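You operate a simulated robot arm through the tools that you are given. There is no shell and no other tool.

The job below is to be done with a simulated robot arm. You get a single attempt, and the scene is never put back.

## Task
The 5 mm shim is too thin: draw it out, gauge the gap, shim it and prove 0 mm.
Fine: press the yellow rod to read the gap; only the shim of that size ends home; leave the bar bolt.

Only the result counts: the job must be done as asked and must still hold three seconds after the hand-in. Knocking over, shifting, dropping, spilling or breaking anything else fails it.

## Robot
A 7-joint arm with a two-finger parallel gripper, fixed in place. Base frame: the origin is on the floor under the middle of its stand, x ahead of it, y to its left, z up; the work surface is at about z = 820. Readings come in mm, rad, newtons and seconds.
With the tool pointing down near the work surface it reaches from about 280 to 720 mm from the base axis. Its first joint turns from -2.897 to 2.897 rad. Payload 3.43 kg.
Tool frame: the origin (TCP) lies between the finger pads and is the grasp point; the fingertips stand 34 mm ahead of it; z points along the fingers, y is the line along which they close. The gripper opens to 128 mm. The fingers are 24 mm wide and 12 mm thick; the gripper's body (48 by 130 mm) begins 96 mm behind the TCP.
Orientation is that of the tool frame in the base frame, as a unit quaternion [x, y, z, w]. With the fingers straight down and closing along the base's y, the tool's x points along the base's -x, its y along +y and its z along -z.

## Interface
- The arm moves only by the tool arm_command. Its argument "plan" is a list of rows, each a list of 6 numbers: the shift along the tool's x, y, z in mm, then the turn, a rotation vector about the tool's x, y, z in rad. In form: [[tx, ty, tz, rx, ry, rz], ...]. A call has 1 to 20 rows; each row shifts and turns the commanded pose from where the row before left it, along the tool's axes as they then stand. "hand" is the gripper command, from -1 (shut) to 1 (fully open), values between in proportion, set as the call begins (left out, the last holds). A row lasts 0.2 s, in which the tool goes at most 50 mm and 0.15 rad; a call with a longer step from one row to the next is refused whole, and so is a gripper value outside its range. A pose out of reach is approached as far as the arm can. The call stops where the force on the tool passes 70 N (or 10 N more than at its start, if that is more) or the arm is blocked; 0.2 s more then pass. The fingers move at their own pace (about 108 mm/s each) and stop on an object; they squeeze with about 34 N. The grip force told is the motor's: it shows also when the fingers shut on nothing. Time passes only in rows, and 0.2 s behind the last, so rows that do not move let the fingers close. It gives the time, the measured TCP pose, the force on the tool (base axes), the opening and the grip force at its end, in the units of the frame above (readings bear some noise), with the torque about the TCP (base axes, N m) and any sound that the robot's microphone picked up.
- Cameras (640 x 400 px; columns grow to the right, rows downward): "scene" is fixed at [218.3, -498.7, 1570.3]; the picture's right is [0.81, -0.58, 0.00], its down [-0.45, -0.62, -0.64] and it looks along [0.37, 0.52, -0.77] (base axes); focal length 250 px, centre (320, 200). "wrist" rides on the gripper at [76, -11, -160] in the tool frame; the picture's right is [0.15, 0.99, 0.00], its down [-0.88, 0.13, -0.46] and it looks along [-0.45, 0.07, 0.89] (tool axes); focal length 234 px, centre (320, 200). There is no depth. A picture from a camera that has moved, and an enlarged one, comes with that camera's place and axes in the base frame and with its lens.
- get_image(camera): a new picture of that camera. It takes no simulated time.
- lift_body(by): slides the trunk up (or, below 0, down) by that many mm; the arm rides with it, the base frame stays. It gives what a move gives, with no picture.
- close_up(camera, box): a new picture of the part [left, top, right, bottom] of that camera's present view, enlarged. It takes no simulated time.
- hand_in(): hands the job in; it is judged then, once.

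Places have to be worked out from the pictures, the camera data and where the tool is seen. Open the gripper and draw the arm clear of the work before you hand the job in, unless the task says otherwise.

The tools are called after ">>>" as a command line: name --pt "numbers of a row" for each row, then --argument value for the rest, lists and objects as JSON in quotes. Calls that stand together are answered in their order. arm_command: Moves the arm, as the interface text tells. Its arguments: {"type":"object","properties":{"plan":{"type":"array"},"hand":{"type":"number"}},"required":["plan"]} The other tools are called the same way: lift_body (by) moves the trunk up or down; get_image (camera) takes a picture; close_up (camera, box) takes an enlarged picture of a part of a camera's view; hand_in () hands the job in.

At the start:

```text
time_s: 0.0
tool_pos: [448.9, 158.2, 1259.9]
ee_rot: [0.0, 1.0, -0.001, -0.001]
wrist_force: [0.6, 0.2, -0.4]
moment: [0.04, -0.01, -0.02]
opening: 127.9
grip_force: 0.0
trunk travel left (down, up): [-275.0, 49.0]
```

scene: 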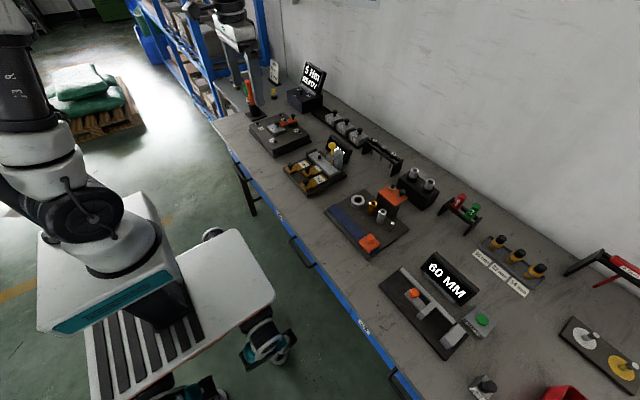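
wrist: 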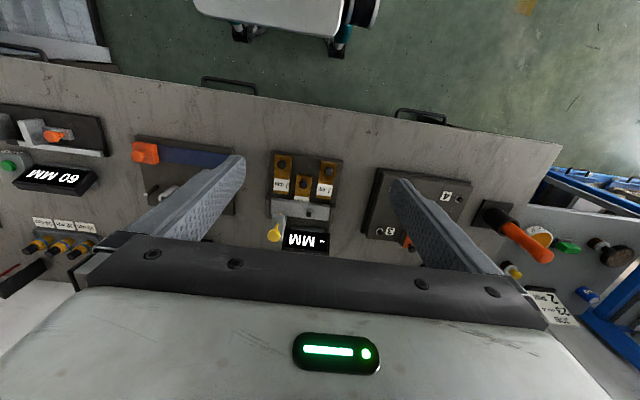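

I'll look at the scene in close-up first, since the work fixtures are small in the overall view. The fixture with the yellow rod and wooden-coloured blocks seems to be the gap gauge.

>>> close_up --camera "scene" --box '[240, 100, 400, 200]'

>>> close_up --camera "scene" --box '[275, 130, 355, 200]'

>>> close_up --camera "wrist" --box '[240, 130, 370, 260]'

>>> close_up --camera "scene" --box '[370, 220, 530, 370]'

```text
4.00 times, centred on (320, 150) of scene
camera zoom: at [218.3, -498.7, 1570.3], right [0.81, -0.58, 0.0], down [-0.45, -0.62, -0.64], along [0.37, 0.52, -0.77], focal length 1000 px, centre (320, 400)
```

zoom: 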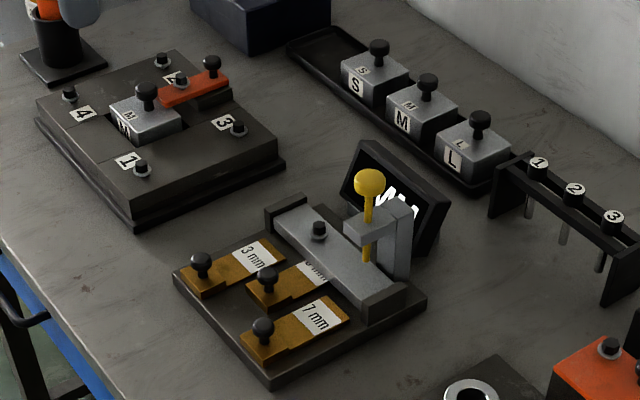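

```text
5.71 times, centred on (315, 165) of scene
camera zoom: at [218.3, -498.7, 1570.3], right [0.81, -0.58, 0.0], down [-0.45, -0.62, -0.64], along [0.37, 0.52, -0.77], focal length 1428 px, centre (349, 400)
```

zoom: 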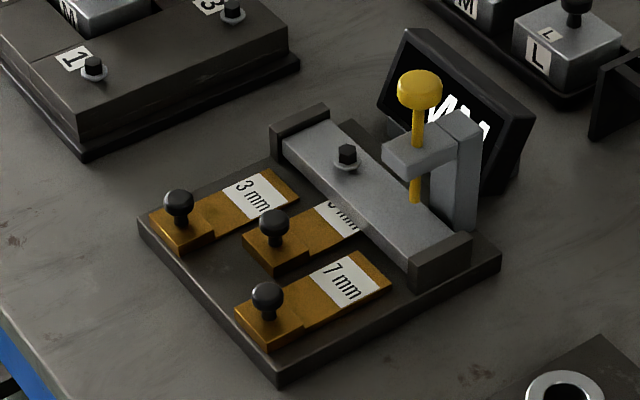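

```text
3.08 times, centred on (305, 195) of wrist
camera zoom: at [373.9, 147.2, 1418.4], right [-0.15, 0.99, 0.0], down [0.88, 0.13, 0.46], along [0.45, 0.07, -0.89], focal length 720 px, centre (366, 215)
```

zoom: 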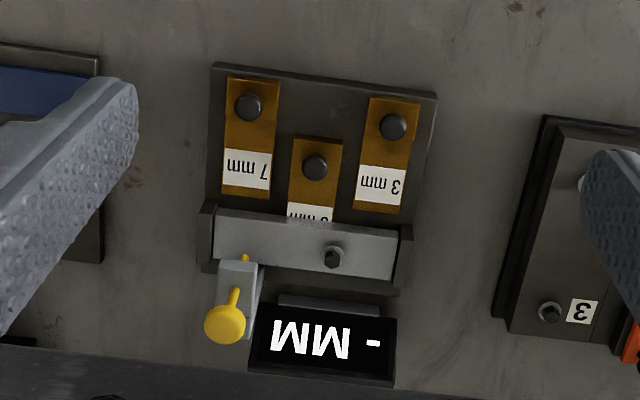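

```text
2.67 times, centred on (450, 295) of scene
camera zoom: at [218.3, -498.7, 1570.3], right [0.81, -0.58, 0.0], down [-0.45, -0.62, -0.64], along [0.37, 0.52, -0.77], focal length 666 px, centre (-27, -53)
```

zoom: 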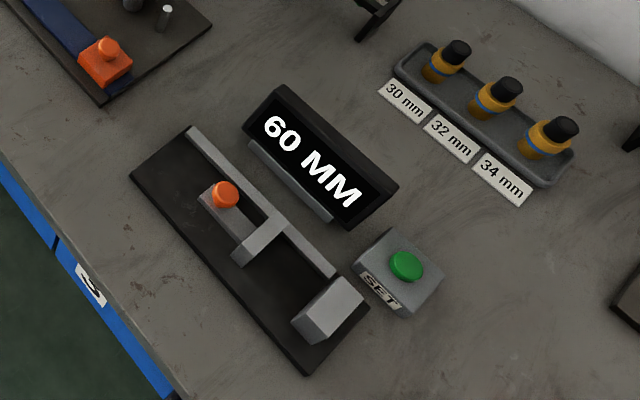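

The gap-gauge fixture sits around x≈600–720, y≈80–200, with the bar and its bolt across it, the 5 mm shim under the bar, and the 3 and 7 mm shims parked either side. I'll lower the arm part way over it for a closer wrist view, still well clear.

>>> arm_command --pt "-12 -10 40 0 0 0" --pt "-12 -10 40 0 0 0" --pt "-12 -10 40 0 0 0" --pt "-12 -10 40 0 0 0" --pt "0 0 0 0 0 0" --hand 1

```text
time_s: 1.2
tool_pos: [496.5, 120.2, 1097.5]
ee_rot: [0.0, 1.0, 0.001, 0.0]
wrist_force: [0.5, 0.0, -0.3]
moment: [0.02, 0.01, -0.02]
opening: 127.9
grip_force: 0.0
trunk travel left (down, up): [-275.0, 49.0]
```

The arm reached (496, 120, 1097); now I take wrist pictures from here.

>>> get_image --camera "wrist"

>>> close_up --camera "wrist" --box '[220, 80, 420, 230]'

>>> get_image --camera "scene"

```text
taken
camera wrist: at [422.0, 107.9, 1257.5], right [-0.15, 0.99, 0.0], down [0.88, 0.13, 0.46], along [0.45, 0.07, -0.89], focal length 234 px, centre (320, 200)
```

wrist: 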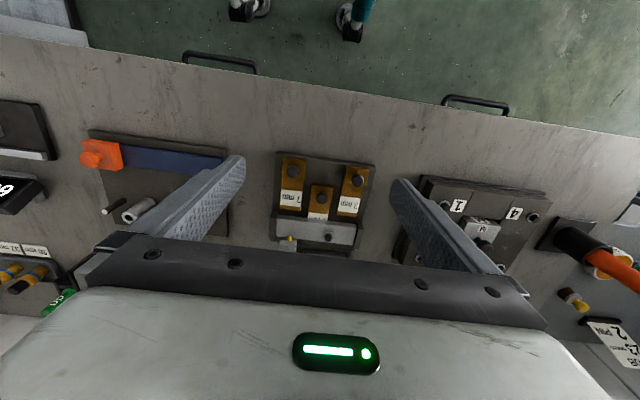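

```text
2.67 times, centred on (320, 155) of wrist
camera zoom: at [422.0, 107.9, 1257.5], right [-0.15, 0.99, 0.0], down [0.88, 0.13, 0.46], along [0.45, 0.07, -0.89], focal length 624 px, centre (320, 320)
```

zoom: 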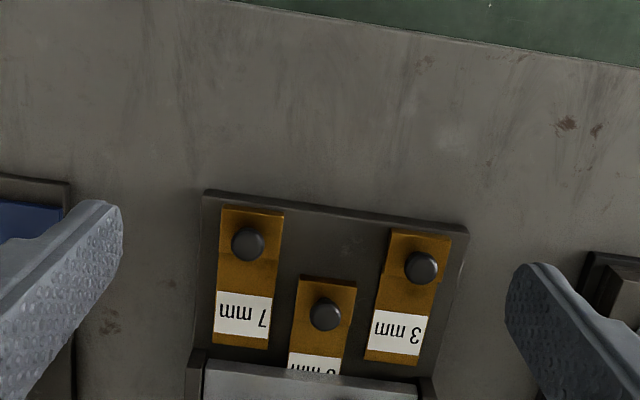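

```text
taken
```

scene: 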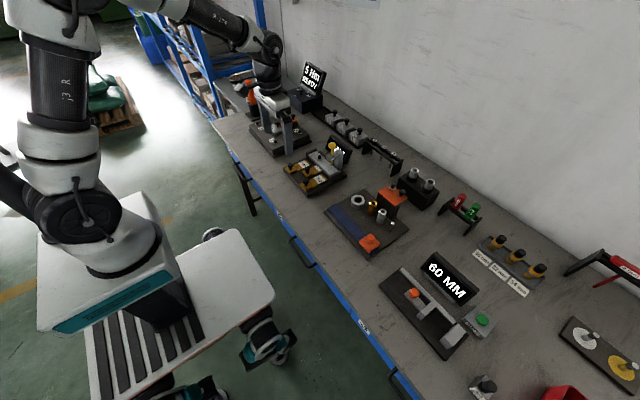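

Shim knobs are near (567, 82), (612, 142) and (571, 200), tops at z≈865, and the rod cap is near (700, 92, 976). I take tighter zooms to get heights of the plate, feet, knobs and display.

>>> close_up --camera "scene" --box '[290, 155, 346, 190]'

>>> close_up --camera "scene" --box '[314, 130, 370, 165]'

>>> close_up --camera "wrist" --box '[265, 145, 385, 250]'

```text
11.43 times, centred on (318, 172) of scene
camera zoom: at [218.3, -498.7, 1570.3], right [0.81, -0.58, 0.0], down [-0.45, -0.62, -0.64], along [0.37, 0.52, -0.77], focal length 2856 px, centre (343, 514)
```

zoom: 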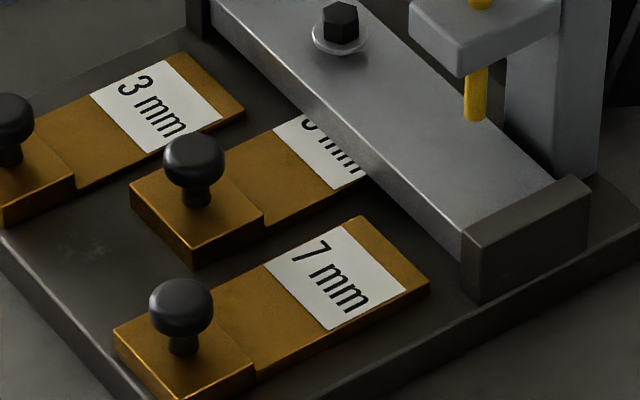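

```text
11.43 times, centred on (342, 148) of scene
camera zoom: at [218.3, -498.7, 1570.3], right [0.81, -0.58, 0.0], down [-0.45, -0.62, -0.64], along [0.37, 0.52, -0.77], focal length 2856 px, centre (69, 800)
```

zoom: 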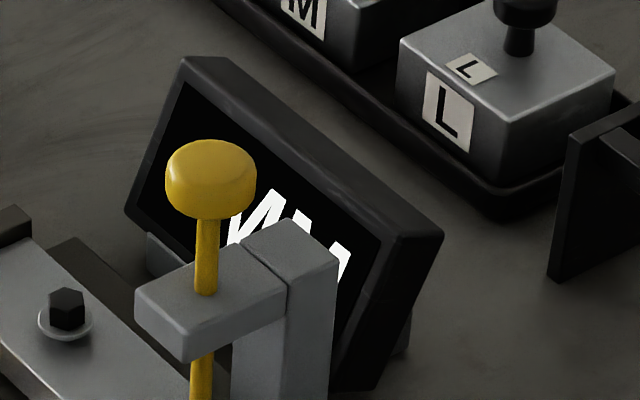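

```text
3.81 times, centred on (325, 198) of wrist
camera zoom: at [422.0, 107.9, 1257.5], right [-0.15, 0.99, 0.0], down [0.88, 0.13, 0.46], along [0.45, 0.07, -0.89], focal length 892 px, centre (301, 210)
```

zoom: 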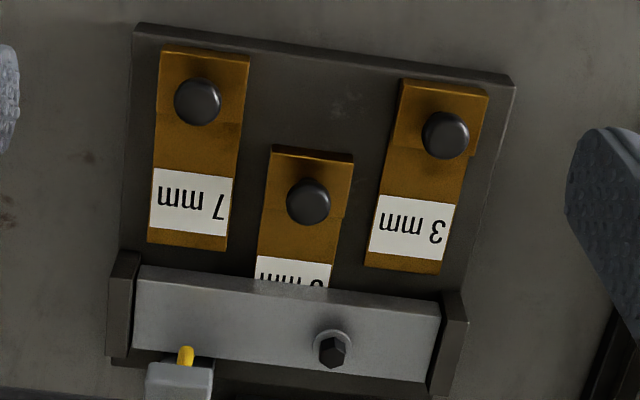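

Shims are about 42 mm wide and 110 mm long on a plate whose top is near z≈836, and the bar's front face is near x≈666. Before touching anything I want a low look under the bar, so I back off a little and pitch the tool forward.

>>> arm_command --pt "12 0 37 0 0 0" --pt "12 0 37 0 0 0" --pt "12 0 37 0 0 0" --pt "12 0 37 0 0 0" --pt "0 0 0 0 -0.15 0" --pt "0 0 0 0 -0.15 0" --pt "0 0 0 0 -0.15 0" --pt "0 0 0 0 -0.15 0" --pt "0 0 0 0 -0.15 0" --pt "0 0 0 0 0 0" --hand 1

```text
time_s: 3.4
tool_pos: [448.2, 118.5, 950.3]
ee_rot: [0.001, 0.93, -0.001, 0.367]
wrist_force: [-0.2, -0.6, 1.2]
moment: [0.0, 0.04, 0.0]
opening: 127.8
grip_force: 0.1
trunk travel left (down, up): [-275.0, 49.0]
```

The tool is pitched about 43° forward at (448, 118, 950); I look now under the bar and at the display.

>>> get_image --camera "wrist"

>>> close_up --camera "wrist" --box '[220, 110, 400, 230]'

```text
taken
camera wrist: at [284.9, 107.4, 1015.4], right [-0.11, 0.99, -0.1], down [0.33, 0.13, 0.93], along [0.94, 0.07, -0.34], focal length 234 px, centre (320, 200)
```

wrist: 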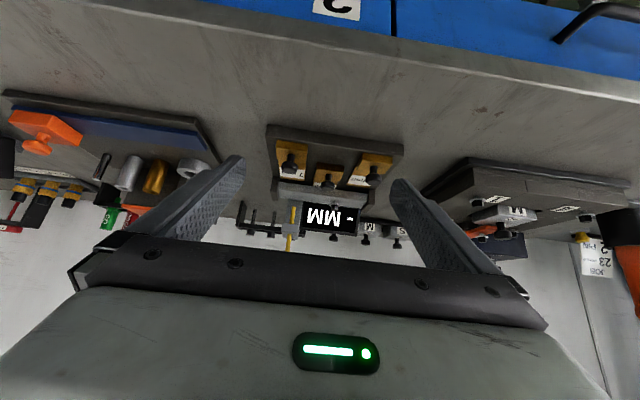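

```text
3.33 times, centred on (310, 170) of wrist
camera zoom: at [284.9, 107.4, 1015.4], right [-0.11, 0.99, -0.1], down [0.33, 0.13, 0.93], along [0.94, 0.07, -0.34], focal length 781 px, centre (353, 300)
```

zoom: 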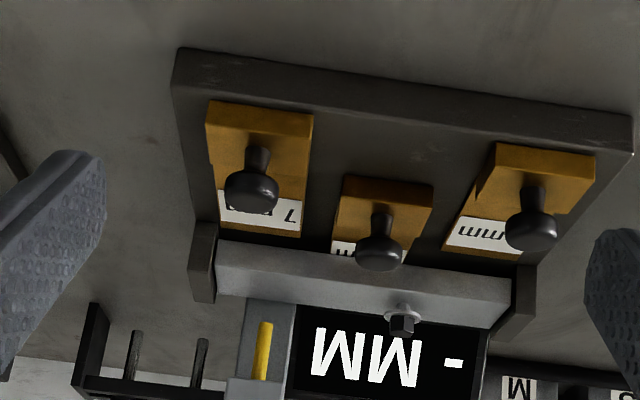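

The view is inverted but clear; I zoom tighter on the underside of the bar to see the slot.

>>> close_up --camera "wrist" --box '[270, 150, 390, 220]'

>>> close_up --camera "wrist" --box '[270, 170, 330, 205]'

>>> close_up --camera "wrist" --box '[320, 165, 390, 205]'

```text
5.33 times, centred on (330, 185) of wrist
camera zoom: at [284.9, 107.4, 1015.4], right [-0.11, 0.99, -0.1], down [0.33, 0.13, 0.93], along [0.94, 0.07, -0.34], focal length 1249 px, centre (267, 280)
```

zoom: 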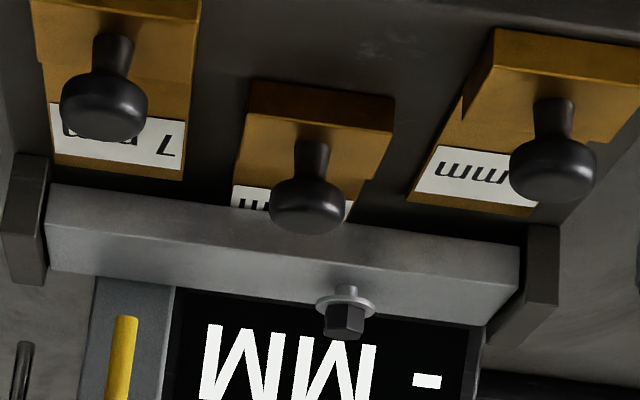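

```text
10.67 times, centred on (300, 188) of wrist
camera zoom: at [284.9, 107.4, 1015.4], right [-0.11, 0.99, -0.1], down [0.33, 0.13, 0.93], along [0.94, 0.07, -0.34], focal length 2498 px, centre (533, 333)
```

zoom: 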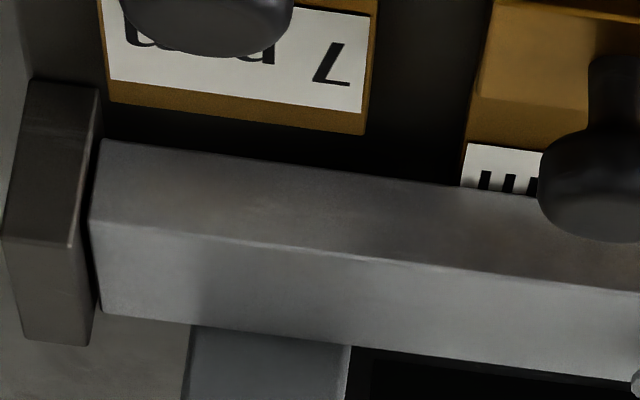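

```text
9.14 times, centred on (355, 185) of wrist
camera zoom: at [284.9, 107.4, 1015.4], right [-0.11, 0.99, -0.1], down [0.33, 0.13, 0.93], along [0.94, 0.07, -0.34], focal length 2141 px, centre (0, 337)
```

zoom: 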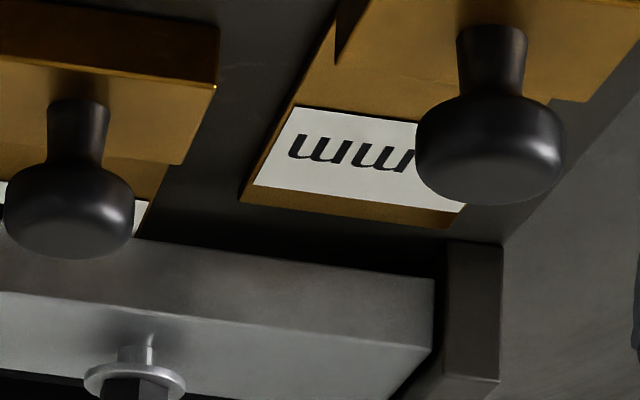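

The display faces the robot and reads "– MM"; the rod hangs a little above the bar near (700, 91) and the shims can slide freely under the bar from the front. I return the tool upright and move over the 5 mm knob at about (613, 142), staying high, with the fingers narrowed to ~50 mm.

>>> arm_command --pt "0 0 0 0 0.15 0" --pt "0 0 0 0 0.15 0" --pt "0 0 0 0 0.15 0" --pt "0 0 0 0 0.15 0" --pt "0 0 0 0 0.15 0" --pt "-41 6 0 0 0 0" --pt "-41 6 0 0 0 0" --pt "-41 6 0 0 0 0" --pt "-41 5 0 0 0 0" --pt "0 0 0 0 0 0" --hand -0.22

```text
time_s: 5.6
tool_pos: [614.0, 141.6, 950.7]
ee_rot: [0.0, 1.0, -0.001, 0.001]
wrist_force: [0.1, 0.0, -0.4]
moment: [-0.03, -0.01, 0.03]
opening: 49.9
grip_force: 0.1
trunk travel left (down, up): [-275.0, 49.0]
```

The TCP is at (614, 142, 951), upright. I check the alignment of the fingers with the 5 mm knob in both cameras.

>>> get_image --camera "wrist"

>>> close_up --camera "scene" --box '[270, 110, 370, 200]'

>>> close_up --camera "wrist" --box '[250, 60, 410, 220]'

```text
taken
camera wrist: at [538.3, 130.0, 1110.7], right [-0.15, 0.99, 0.0], down [0.88, 0.13, 0.46], along [0.45, 0.07, -0.89], focal length 234 px, centre (320, 200)
```

wrist: 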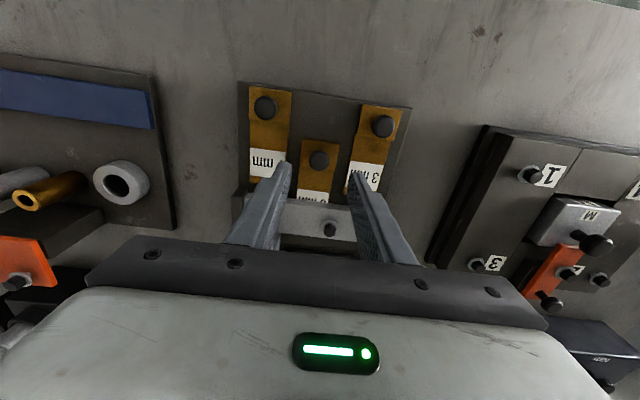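

```text
4.44 times, centred on (320, 155) of scene
camera zoom: at [218.3, -498.7, 1570.3], right [0.81, -0.58, 0.0], down [-0.45, -0.62, -0.64], along [0.37, 0.52, -0.77], focal length 1111 px, centre (320, 400)
```

zoom: 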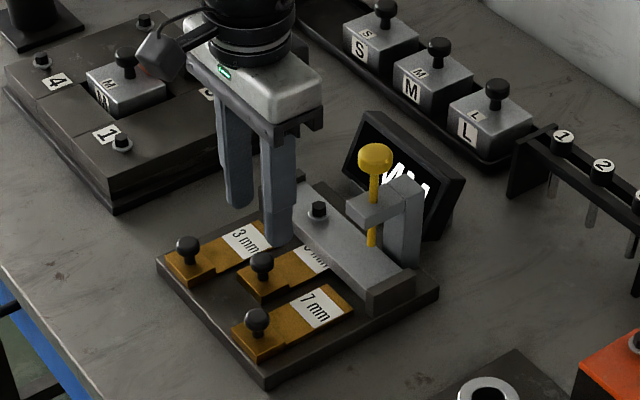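

```text
2.50 times, centred on (330, 140) of wrist
camera zoom: at [538.3, 130.0, 1110.7], right [-0.15, 0.99, 0.0], down [0.88, 0.13, 0.46], along [0.45, 0.07, -0.89], focal length 585 px, centre (295, 350)
```

zoom: 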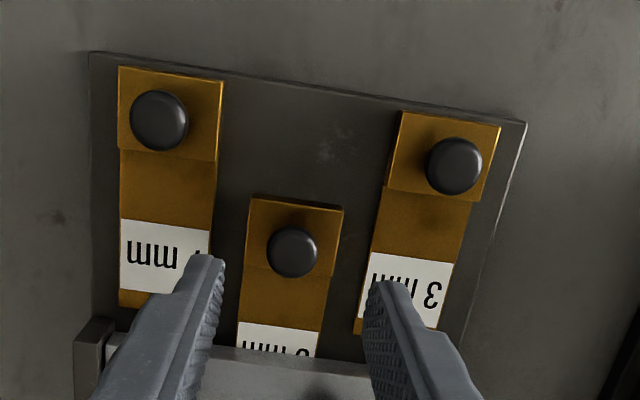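

Wrist rays from two heights put the 5 mm knob at about (611.5, 139.5), head top near z≈872. I shift slightly and descend so the fingertips straddle the knob head, stopping at TCP z≈896 to check.

>>> arm_command --pt "2.5 -2 15 0 0 0" --pt "0 0 20 0 0 0" --pt "0 0 20 0 0 0" --pt "0 0 0 0 0 0"

>>> close_up --camera "scene" --box '[285, 145, 355, 190]'

>>> close_up --camera "wrist" --box '[250, 80, 390, 220]'

```text
time_s: 6.6
tool_pos: [610.4, 139.5, 895.5]
ee_rot: [0.0, 1.0, 0.0, 0.0]
wrist_force: [0.5, 0.0, -0.2]
moment: [0.02, -0.03, 0.01]
opening: 50.0
grip_force: 0.1
trunk travel left (down, up): [-275.0, 49.0]
```

```text
8.89 times, centred on (320, 168) of scene
camera zoom: at [218.3, -498.7, 1570.3], right [0.81, -0.58, 0.0], down [-0.45, -0.62, -0.64], along [0.37, 0.52, -0.77], focal length 2222 px, centre (320, 489)
```

zoom: 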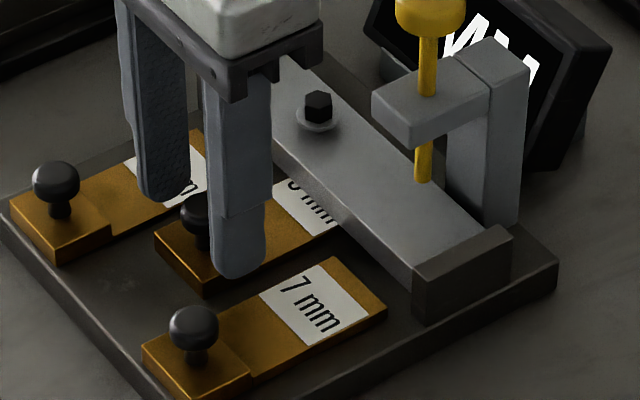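

```text
2.86 times, centred on (320, 150) of wrist
camera zoom: at [535.5, 128.3, 1055.4], right [-0.15, 0.99, 0.0], down [0.88, 0.13, 0.46], along [0.45, 0.07, -0.89], focal length 669 px, centre (320, 343)
```

zoom: 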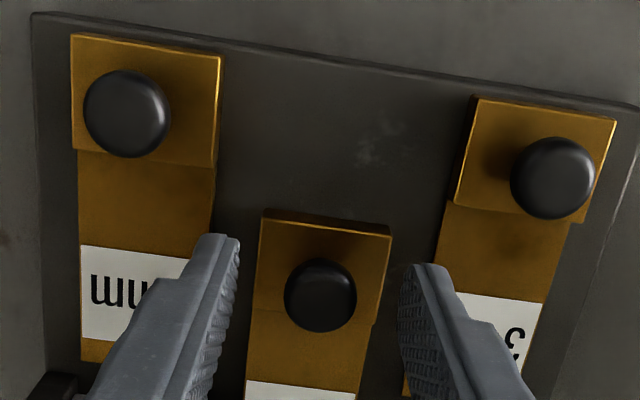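

The knob lies centred between the fingers at about (611, 140). I lower 7 mm further (fingertips ≈ z 854, just above the foot) and then close.

>>> arm_command --pt "0 0 4 0 0 0" --pt "0 0 3.5 0 0 0" --pt "0 0 0 0 0 0"

>>> close_up --camera "scene" --box '[285, 145, 355, 190]'

```text
time_s: 7.4
tool_pos: [612.2, 140.2, 888.5]
ee_rot: [0.0, 1.0, 0.0, 0.0]
wrist_force: [-0.9, 0.5, 0.8]
moment: [-0.02, 0.01, 0.0]
opening: 50.2
grip_force: 0.1
trunk travel left (down, up): [-275.0, 49.0]
```

```text
8.89 times, centred on (320, 168) of scene
camera zoom: at [218.3, -498.7, 1570.3], right [0.81, -0.58, 0.0], down [-0.45, -0.62, -0.64], along [0.37, 0.52, -0.77], focal length 2222 px, centre (320, 489)
```

zoom: 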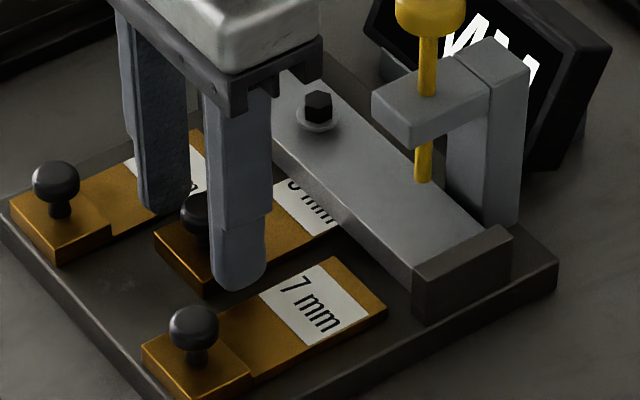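

No contact yet and the fingers straddle the knob. I close the fingers on it.

>>> arm_command --pt "0 0 0 0 0 0" --pt "0 0 0 0 0 0" --pt "0 0 0 0 0 0" --hand -1

>>> close_up --camera "wrist" --box '[250, 80, 390, 220]'

```text
time_s: 8.2
tool_pos: [611.1, 140.4, 888.3]
ee_rot: [0.0, 1.0, 0.0, -0.001]
wrist_force: [-0.2, 2.0, 0.0]
moment: [0.07, -0.06, 0.03]
opening: 21.2
grip_force: 45.6
trunk travel left (down, up): [-275.0, 49.0]
```

```text
2.86 times, centred on (320, 150) of wrist
camera zoom: at [535.4, 128.7, 1047.9], right [-0.15, 0.99, 0.0], down [0.88, 0.13, 0.46], along [0.45, 0.07, -0.89], focal length 669 px, centre (320, 343)
```

zoom: 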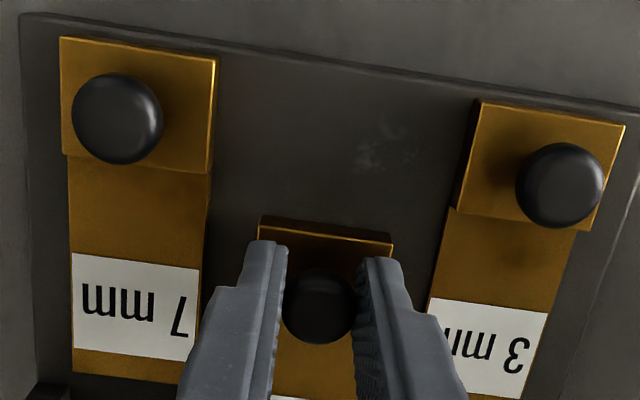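

The knob is gripped (21 mm, 45 N). I draw the 5 mm shim straight back toward the robot, along −x, in gentle steps.

>>> arm_command --pt "6 0 0 0 0 0" --pt "8 0 0 0 0 0" --pt "8 0 0 0 0 0" --pt "8 0 0 0 0 0" --pt "8 0 0 0 0 0" --pt "6 0 0 0 0 0" --pt "0 0 0 0 0 0"

>>> close_up --camera "wrist" --box '[230, 60, 410, 230]'

>>> close_up --camera "scene" --box '[285, 145, 355, 190]'

```text
time_s: 9.8
tool_pos: [565.7, 138.9, 888.8]
ee_rot: [0.001, 1.0, 0.0, 0.0]
wrist_force: [1.5, 7.4, 2.3]
moment: [0.17, -0.06, -0.02]
opening: 21.3
grip_force: 44.7
trunk travel left (down, up): [-275.0, 49.0]
```

```text
2.35 times, centred on (320, 145) of wrist
camera zoom: at [491.3, 128.7, 1047.9], right [-0.15, 0.99, 0.0], down [0.88, 0.13, 0.46], along [0.45, 0.07, -0.89], focal length 551 px, centre (320, 329)
```

zoom: 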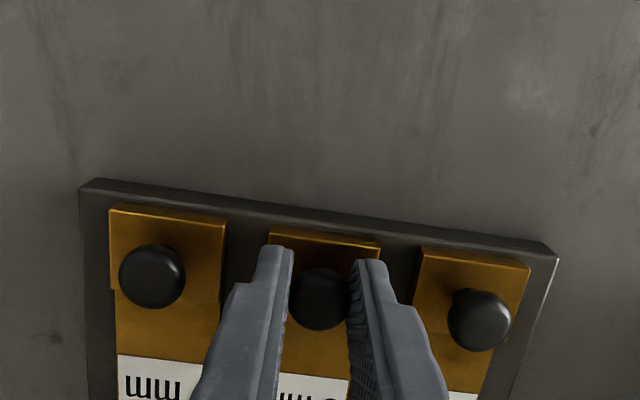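

```text
8.89 times, centred on (320, 168) of scene
camera zoom: at [218.3, -498.7, 1570.3], right [0.81, -0.58, 0.0], down [-0.45, -0.62, -0.64], along [0.37, 0.52, -0.77], focal length 2222 px, centre (320, 489)
```

zoom: 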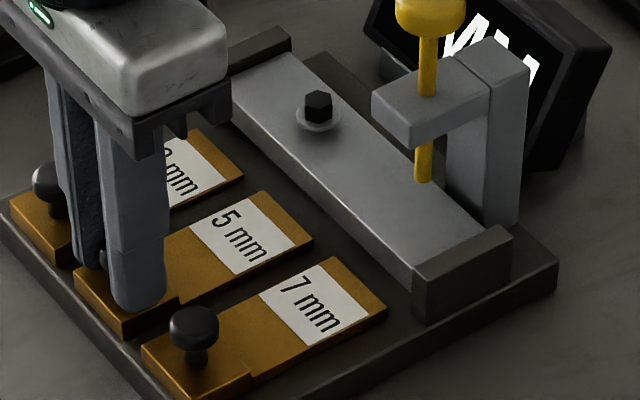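

The 5 mm shim is fully out, in line with the other two, its end clear of the bar. I open just enough to release the knob, check it stays put, then rise straight up.

>>> arm_command --pt "0 0 0 0 0 0" --pt "0 0 0 0 0 0" --pt "0 0 -5 0 0 0" --pt "0 0 -20 0 0 0" --pt "0 0 -40 0 0 0" --pt "0 0 -45 0 0 0" --pt "0 0 -45 0 0 0" --pt "0 0 -45 0 0 0" --pt "0 -15 -45 0 0 0" --pt "0 -15 -20 0 0 0" --pt "0 0 0 0 0 0" --hand -0.375

>>> get_image --camera "wrist"

>>> close_up --camera "wrist" --box '[250, 110, 410, 230]'

>>> close_up --camera "scene" --box '[275, 130, 355, 200]'

```text
time_s: 12.2
tool_pos: [566.0, 109.5, 1154.1]
ee_rot: [0.0, 1.0, 0.001, 0.0]
wrist_force: [-0.3, 0.0, 0.5]
moment: [-0.02, 0.02, 0.0]
opening: 39.9
grip_force: 0.0
trunk travel left (down, up): [-275.0, 49.0]
```

```text
taken
camera wrist: at [491.2, 98.2, 1314.2], right [-0.15, 0.99, 0.0], down [0.88, 0.13, 0.46], along [0.45, 0.07, -0.89], focal length 234 px, centre (320, 200)
```

wrist: 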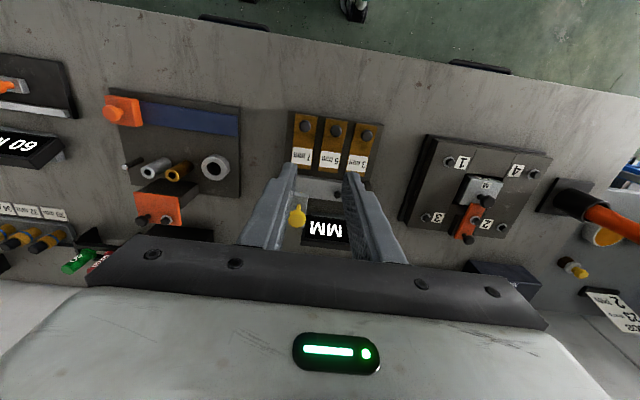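

```text
3.33 times, centred on (330, 170) of wrist
camera zoom: at [491.2, 98.2, 1314.2], right [-0.15, 0.99, 0.0], down [0.88, 0.13, 0.46], along [0.45, 0.07, -0.89], focal length 781 px, centre (287, 300)
```

zoom: 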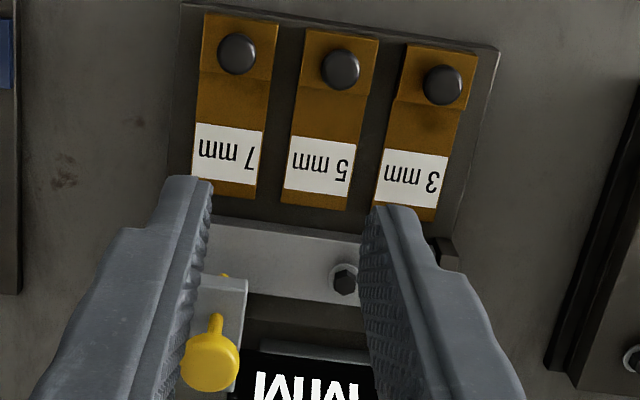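

```text
5.71 times, centred on (315, 165) of scene
camera zoom: at [218.3, -498.7, 1570.3], right [0.81, -0.58, 0.0], down [-0.45, -0.62, -0.64], along [0.37, 0.52, -0.77], focal length 1428 px, centre (349, 400)
```

zoom: 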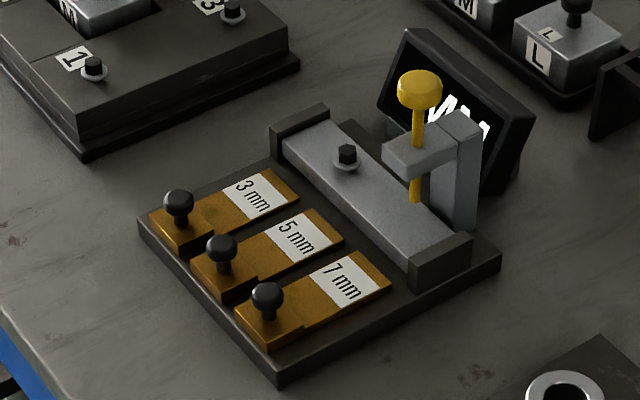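

The 5 mm shim stands drawn out with its end clear of the bar. Two wrist views agree on the rod cap at about (705, 90.5), top z≈976. I shut the fingers and move above it, fingertips ~30 mm over the cap.

>>> arm_command --pt "-28 -4 22 0 0 0" --pt "-28 -4 22 0 0 0" --pt "-28 -4 22 0 0 0" --pt "-28 -4 22 0 0 0" --pt "-27 -3 22 0 0 0" --pt "0 0 0 0 0 0" --hand -1

>>> close_up --camera "scene" --box '[295, 100, 385, 180]'

>>> close_up --camera "wrist" --box '[240, 100, 400, 240]'

```text
time_s: 13.6
tool_pos: [705.8, 89.5, 1043.8]
ee_rot: [0.0, 1.0, 0.0, 0.0]
wrist_force: [0.2, 0.4, -0.1]
moment: [0.04, -0.01, 0.02]
opening: 0.0
grip_force: 32.7
trunk travel left (down, up): [-275.0, 49.0]
```

```text
5.00 times, centred on (340, 140) of scene
camera zoom: at [218.3, -498.7, 1570.3], right [0.81, -0.58, 0.0], down [-0.45, -0.62, -0.64], along [0.37, 0.52, -0.77], focal length 1250 px, centre (220, 500)
```

zoom: 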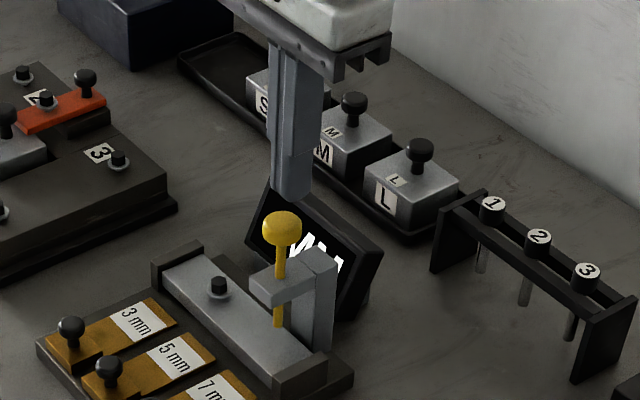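

```text
2.86 times, centred on (320, 170) of wrist
camera zoom: at [630.7, 78.5, 1203.6], right [-0.15, 0.99, 0.0], down [0.88, 0.13, 0.46], along [0.45, 0.07, -0.89], focal length 669 px, centre (320, 286)
```

zoom: 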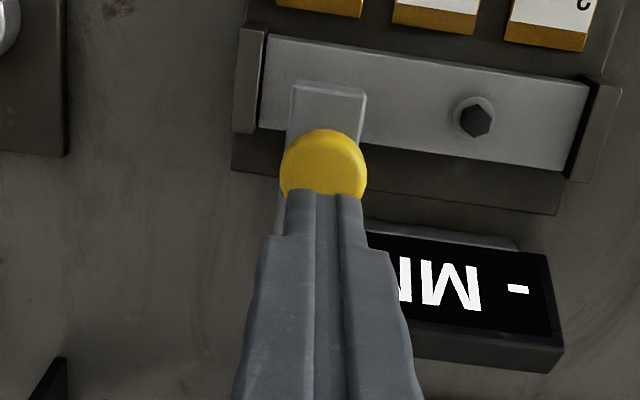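

From here the wrist camera sees the display's number field ("–"). The cap centre measures ≈(702, 90.5), so I trim x by −3 mm and descend to just above contact, then press gently in small steps.

>>> arm_command --pt "3 1 10 0 0 0" --pt "0 0 10 0 0 0" --pt "0 0 8 0 0 0" --pt "0 0 3 0 0 0" --pt "0 0 3 0 0 0" --pt "0 0 3 0 0 0" --pt "0 0 0 0 0 0"

>>> close_up --camera "wrist" --box '[240, 100, 400, 240]'

>>> close_up --camera "scene" --box '[295, 110, 375, 180]'

```text
time_s: 15.2
tool_pos: [702.4, 92.2, 1006.3]
ee_rot: [0.0, 1.0, 0.001, 0.0]
wrist_force: [1.3, 0.1, 3.0]
moment: [-0.02, -0.04, 0.02]
opening: 0.0
grip_force: 32.9
trunk travel left (down, up): [-275.0, 49.0]
```

```text
2.86 times, centred on (320, 170) of wrist
camera zoom: at [627.4, 80.3, 1166.2], right [-0.15, 0.99, 0.0], down [0.88, 0.13, 0.46], along [0.45, 0.07, -0.89], focal length 669 px, centre (320, 286)
```

zoom: 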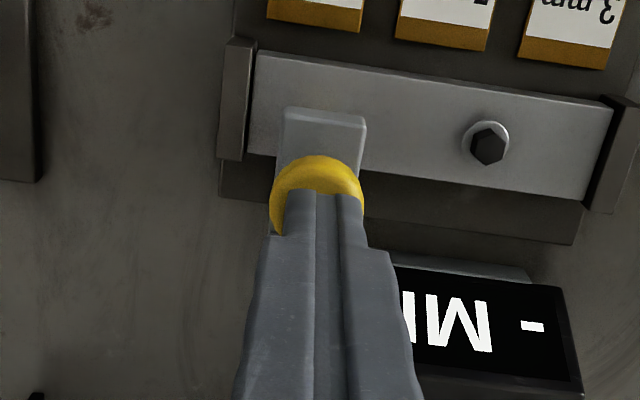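

```text
5.71 times, centred on (335, 145) of scene
camera zoom: at [218.3, -498.7, 1570.3], right [0.81, -0.58, 0.0], down [-0.45, -0.62, -0.64], along [0.37, 0.52, -0.77], focal length 1428 px, centre (234, 514)
```

zoom: 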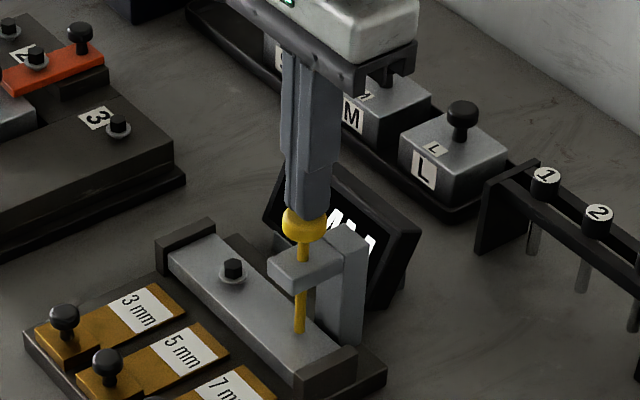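

Contact with the cap has begun (3 N). I press on in 3 mm steps and watch the force and display.

>>> arm_command --pt "0 0 3 0 0 0" --pt "0 0 3 0 0 0" --pt "0 0 3 0 0 0" --pt "0 0 0 0 0 0"

>>> close_up --camera "wrist" --box '[240, 100, 400, 240]'

```text
time_s: 16.2
tool_pos: [702.2, 91.3, 996.9]
ee_rot: [0.0, 1.0, 0.0, 0.0]
wrist_force: [0.9, 0.8, 2.9]
moment: [0.02, -0.01, 0.02]
opening: 0.1
grip_force: 33.1
trunk travel left (down, up): [-275.0, 49.0]
```

```text
2.86 times, centred on (320, 170) of wrist
camera zoom: at [627.2, 80.3, 1157.1], right [-0.15, 0.99, 0.0], down [0.88, 0.13, 0.46], along [0.45, 0.07, -0.89], focal length 669 px, centre (320, 286)
```

zoom: 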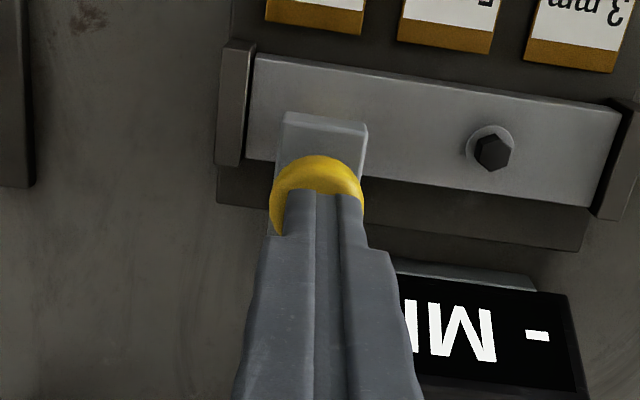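

The rod is moving down with only ~3 N resistance and the display still shows "–". I press further in the same small steps.

>>> arm_command --pt "0 0 3 0 0 0" --pt "0 0 3 0 0 0" --pt "0 0 3 0 0 0" --pt "0 0 0 0 0 0"

>>> close_up --camera "wrist" --box '[240, 100, 400, 240]'

>>> close_up --camera "scene" --box '[295, 110, 375, 180]'

```text
time_s: 17.2
tool_pos: [703.1, 91.0, 993.9]
ee_rot: [0.001, 1.0, 0.001, 0.004]
wrist_force: [-1.3, 1.7, 33.6]
moment: [-0.03, 0.11, 0.04]
opening: 0.0
grip_force: 32.9
trunk travel left (down, up): [-275.0, 49.0]
```

```text
2.86 times, centred on (320, 170) of wrist
camera zoom: at [625.8, 80.1, 1152.3], right [-0.15, 0.99, 0.0], down [0.88, 0.13, 0.46], along [0.46, 0.07, -0.89], focal length 669 px, centre (320, 286)
```

zoom: 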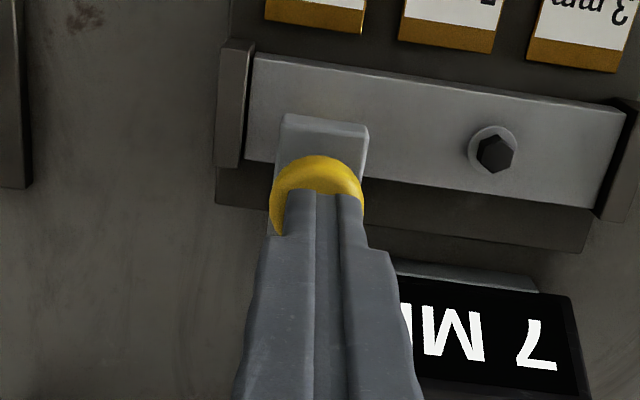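

```text
5.71 times, centred on (335, 145) of scene
camera zoom: at [218.3, -498.7, 1570.3], right [0.81, -0.58, 0.0], down [-0.45, -0.62, -0.64], along [0.37, 0.52, -0.77], focal length 1428 px, centre (234, 514)
```

zoom: 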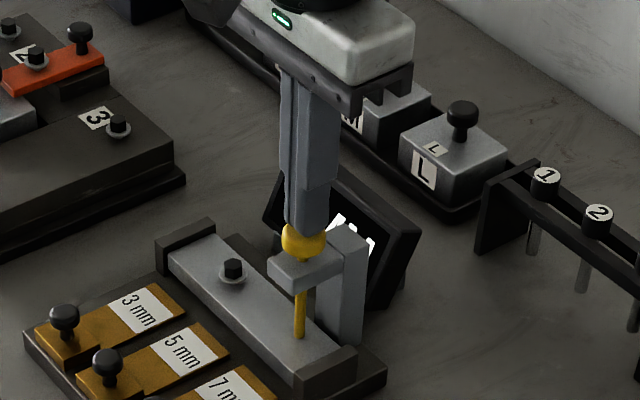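

The display reads 7 MM (seen inverted) with the rod bottomed at about 34 N, so the gap is 7 mm. I raise off the rod, and move back over the 7 mm shim's knob at about (568.5, 82), staying high.

>>> arm_command --pt "0 0 -10 0 0 0" --pt "0 0 -20 0 0 0" --pt "0 0 -25 0 0 0" --pt "34 -2 0 0 0 0" --pt "34 -2 0 0 0 0" --pt "34 -2 0 0 0 0" --pt "32 -2 0 0 0 0" --pt "0 0 30 0 0 0" --pt "0 0 30 0 0 0" --pt "0 0 30 0 0 0" --pt "0 0 0 0 0 0" --hand -1

>>> close_up --camera "scene" --box '[275, 110, 375, 200]'

>>> close_up --camera "wrist" --box '[240, 60, 400, 220]'

```text
time_s: 19.6
tool_pos: [568.9, 82.8, 952.2]
ee_rot: [0.0, 1.0, 0.0, 0.0]
wrist_force: [-0.7, 0.2, -0.7]
moment: [-0.01, 0.01, -0.05]
opening: 0.1
grip_force: 33.4
trunk travel left (down, up): [-275.0, 49.0]
```

```text
4.44 times, centred on (325, 155) of scene
camera zoom: at [218.3, -498.7, 1570.3], right [0.81, -0.58, 0.0], down [-0.45, -0.62, -0.64], along [0.37, 0.52, -0.77], focal length 1111 px, centre (298, 400)
```

zoom: 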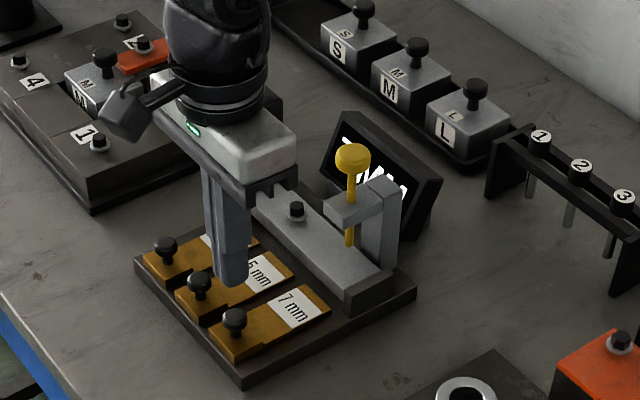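

```text
2.50 times, centred on (320, 140) of wrist
camera zoom: at [494.1, 72.3, 1112.2], right [-0.15, 0.99, 0.0], down [0.88, 0.13, 0.46], along [0.45, 0.07, -0.89], focal length 585 px, centre (320, 350)
```

zoom: 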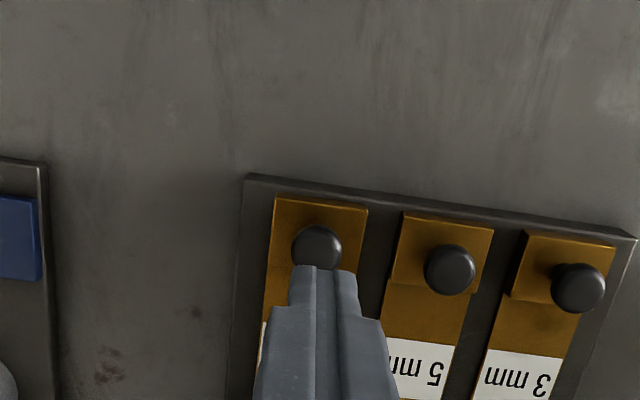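

The rod sprang back and nothing else moved. The 7 mm knob is at about (567, 82); I open the fingers to 40 mm and descend around it to TCP z≈890.

>>> arm_command --pt "1.5 -0.5 0 0 0 0" --pt "0 0 20 0 0 0" --pt "0 0 20 0 0 0" --pt "0 0 12 0 0 0" --pt "0 0 5 0 0 0" --pt "0 0 4 0 0 0" --pt "0 0 0 0 0 0" --hand -0.375

>>> close_up --camera "wrist" --box '[240, 60, 400, 220]'

>>> close_up --camera "scene" --box '[285, 145, 355, 190]'

```text
time_s: 21.2
tool_pos: [566.6, 84.1, 892.5]
ee_rot: [0.0, 1.0, 0.0, -0.001]
wrist_force: [-0.7, -0.3, 0.4]
moment: [-0.02, 0.02, 0.01]
opening: 39.7
grip_force: 0.1
trunk travel left (down, up): [-275.0, 49.0]
```

```text
2.50 times, centred on (320, 140) of wrist
camera zoom: at [491.9, 71.7, 1051.6], right [-0.15, 0.99, 0.0], down [0.88, 0.13, 0.46], along [0.45, 0.07, -0.89], focal length 585 px, centre (320, 350)
```

zoom: 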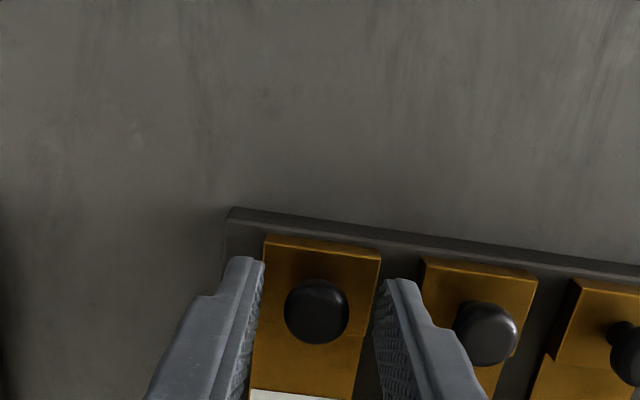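

```text
8.89 times, centred on (320, 168) of scene
camera zoom: at [218.3, -498.7, 1570.3], right [0.81, -0.58, 0.0], down [-0.45, -0.62, -0.64], along [0.37, 0.52, -0.77], focal length 2222 px, centre (320, 489)
```

zoom: 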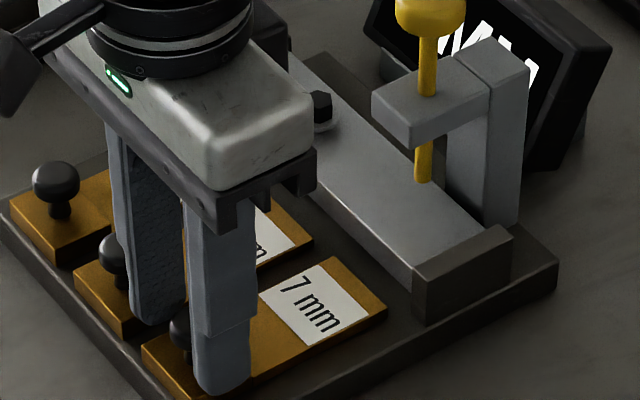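

The knob is centred between the fingers with no contact. I close on it.

>>> arm_command --pt "0 0 1.5 0 0 0" --pt "0 0 0 0 0 0" --pt "0 0 0 0 0 0" --pt "0 0 0 0 0 0" --hand -1

>>> close_up --camera "wrist" --box '[240, 60, 400, 220]'

```text
time_s: 22.2
tool_pos: [565.6, 82.3, 891.5]
ee_rot: [0.0, 1.0, 0.0, 0.001]
wrist_force: [-0.9, -6.1, 13.6]
moment: [-0.17, 0.78, -0.06]
opening: 21.3
grip_force: 45.0
trunk travel left (down, up): [-275.0, 49.0]
```

```text
2.50 times, centred on (320, 140) of wrist
camera zoom: at [491.6, 70.8, 1051.3], right [-0.15, 0.99, 0.0], down [0.88, 0.13, 0.46], along [0.45, 0.07, -0.89], focal length 585 px, centre (320, 350)
```

zoom: 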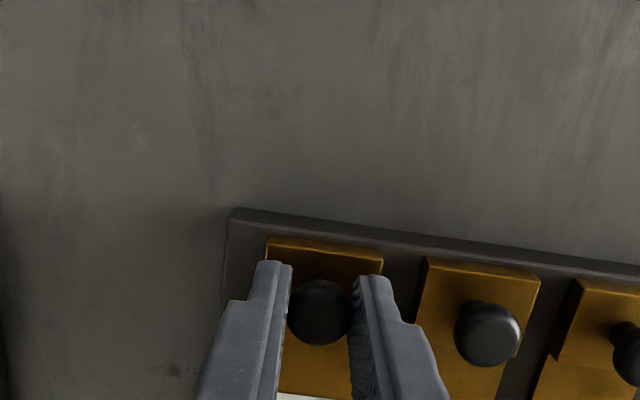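

Gripped at 21 mm, but 13.6 N upward shows the fingertips pressing on the foot (top ≈ 857). I relieve 1.5 mm upward before sliding.

>>> arm_command --pt "0 0 -1.5 0 0 0" --pt "0 0 0 0 0 0"

```text
time_s: 22.8
tool_pos: [568.6, 82.2, 891.9]
ee_rot: [0.001, 1.0, 0.001, 0.0]
wrist_force: [0.7, -7.6, -1.0]
moment: [-0.18, -1.35, -0.01]
opening: 21.3
grip_force: 44.9
trunk travel left (down, up): [-275.0, 49.0]
```

The vertical load is gone but a torque of −1.35 N·m remains from the stressed grip. I open and re-close at this height to free it.

>>> arm_command --pt "0 0 -0.5 0 0 0" --pt "0 0 0 0 0 0" --hand -0.5

>>> arm_command --pt "0 0 0 0 0 0" --pt "0 0 0 0 0 0" --pt "0 0 0 0 0 0" --hand -1

```text
time_s: 23.4
tool_pos: [566.9, 84.2, 892.3]
ee_rot: [0.0, 1.0, 0.0, 0.0]
wrist_force: [0.3, -0.8, 0.4]
moment: [0.01, 0.0, 0.02]
opening: 32.1
grip_force: 0.0
trunk travel left (down, up): [-275.0, 49.0]
```

```text
time_s: 24.2
tool_pos: [567.0, 82.5, 891.6]
ee_rot: [0.0, 1.0, 0.0, -0.001]
wrist_force: [-0.3, -5.2, -0.2]
moment: [-0.14, 0.16, -0.02]
opening: 21.2
grip_force: 45.3
trunk travel left (down, up): [-275.0, 49.0]
```

Clean grip now; the −5 N in y shows the knob sits about 1.5 mm lower in y than my commanded line, so I trim that and push the shim forward (+x) in small steps.

>>> arm_command --pt "0 -1.5 0 0 0 0" --pt "-5 0 0 0 0 0" --pt "-5 0 0 0 0 0" --pt "-5 0 0 0 0 0" --pt "0 0 0 0 0 0"

>>> close_up --camera "scene" --box '[285, 145, 355, 190]'

```text
time_s: 25.4
tool_pos: [582.8, 82.7, 892.8]
ee_rot: [0.0, 1.0, 0.0, 0.0]
wrist_force: [-0.8, 2.1, -4.3]
moment: [0.09, 0.19, 0.02]
opening: 21.5
grip_force: 44.8
trunk travel left (down, up): [-275.0, 49.0]
```

```text
8.89 times, centred on (320, 168) of scene
camera zoom: at [218.3, -498.7, 1570.3], right [0.81, -0.58, 0.0], down [-0.45, -0.62, -0.64], along [0.37, 0.52, -0.77], focal length 2222 px, centre (320, 489)
```

zoom: 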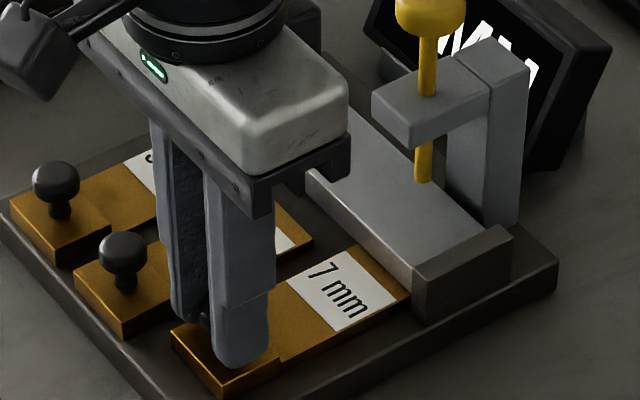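

It slides freely (no resistance in x), with the shim's leading end reaching the bar. I continue in 4 mm steps, keeping y and z, watching for jamming.

>>> arm_command --pt "-4 -0.3 0.5 0 0 0" --pt "-4 0 0 0 0 0" --pt "0 0 0 0 0 0"

>>> close_up --camera "scene" --box '[300, 150, 350, 185]'

```text
time_s: 26.2
tool_pos: [589.2, 80.3, 892.2]
ee_rot: [0.001, 1.0, 0.0, 0.001]
wrist_force: [-1.7, 6.4, 3.5]
moment: [0.21, 0.88, 0.04]
opening: 21.5
grip_force: 44.9
trunk travel left (down, up): [-275.0, 49.0]
```

```text
11.43 times, centred on (325, 168) of scene
camera zoom: at [218.3, -498.7, 1570.3], right [0.81, -0.58, 0.0], down [-0.45, -0.62, -0.64], along [0.37, 0.52, -0.77], focal length 2856 px, centre (263, 571)
```

zoom: 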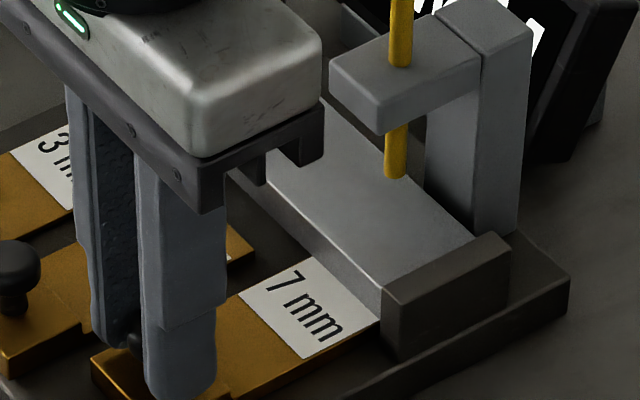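

The shim is entering under the bar and x force is small; the +6 N in y says I'm now slightly too low in y, so I trim back and continue.

>>> arm_command --pt "-3 1 -0.5 0 0 0" --pt "-4 0 0 0 0 0" --pt "0 0 0 0 0 0"

```text
time_s: 27.0
tool_pos: [597.8, 82.0, 892.6]
ee_rot: [0.0, 1.0, 0.0, 0.0]
wrist_force: [0.2, 2.8, -2.6]
moment: [0.02, -0.3, 0.0]
opening: 21.4
grip_force: 45.0
trunk travel left (down, up): [-275.0, 49.0]
```

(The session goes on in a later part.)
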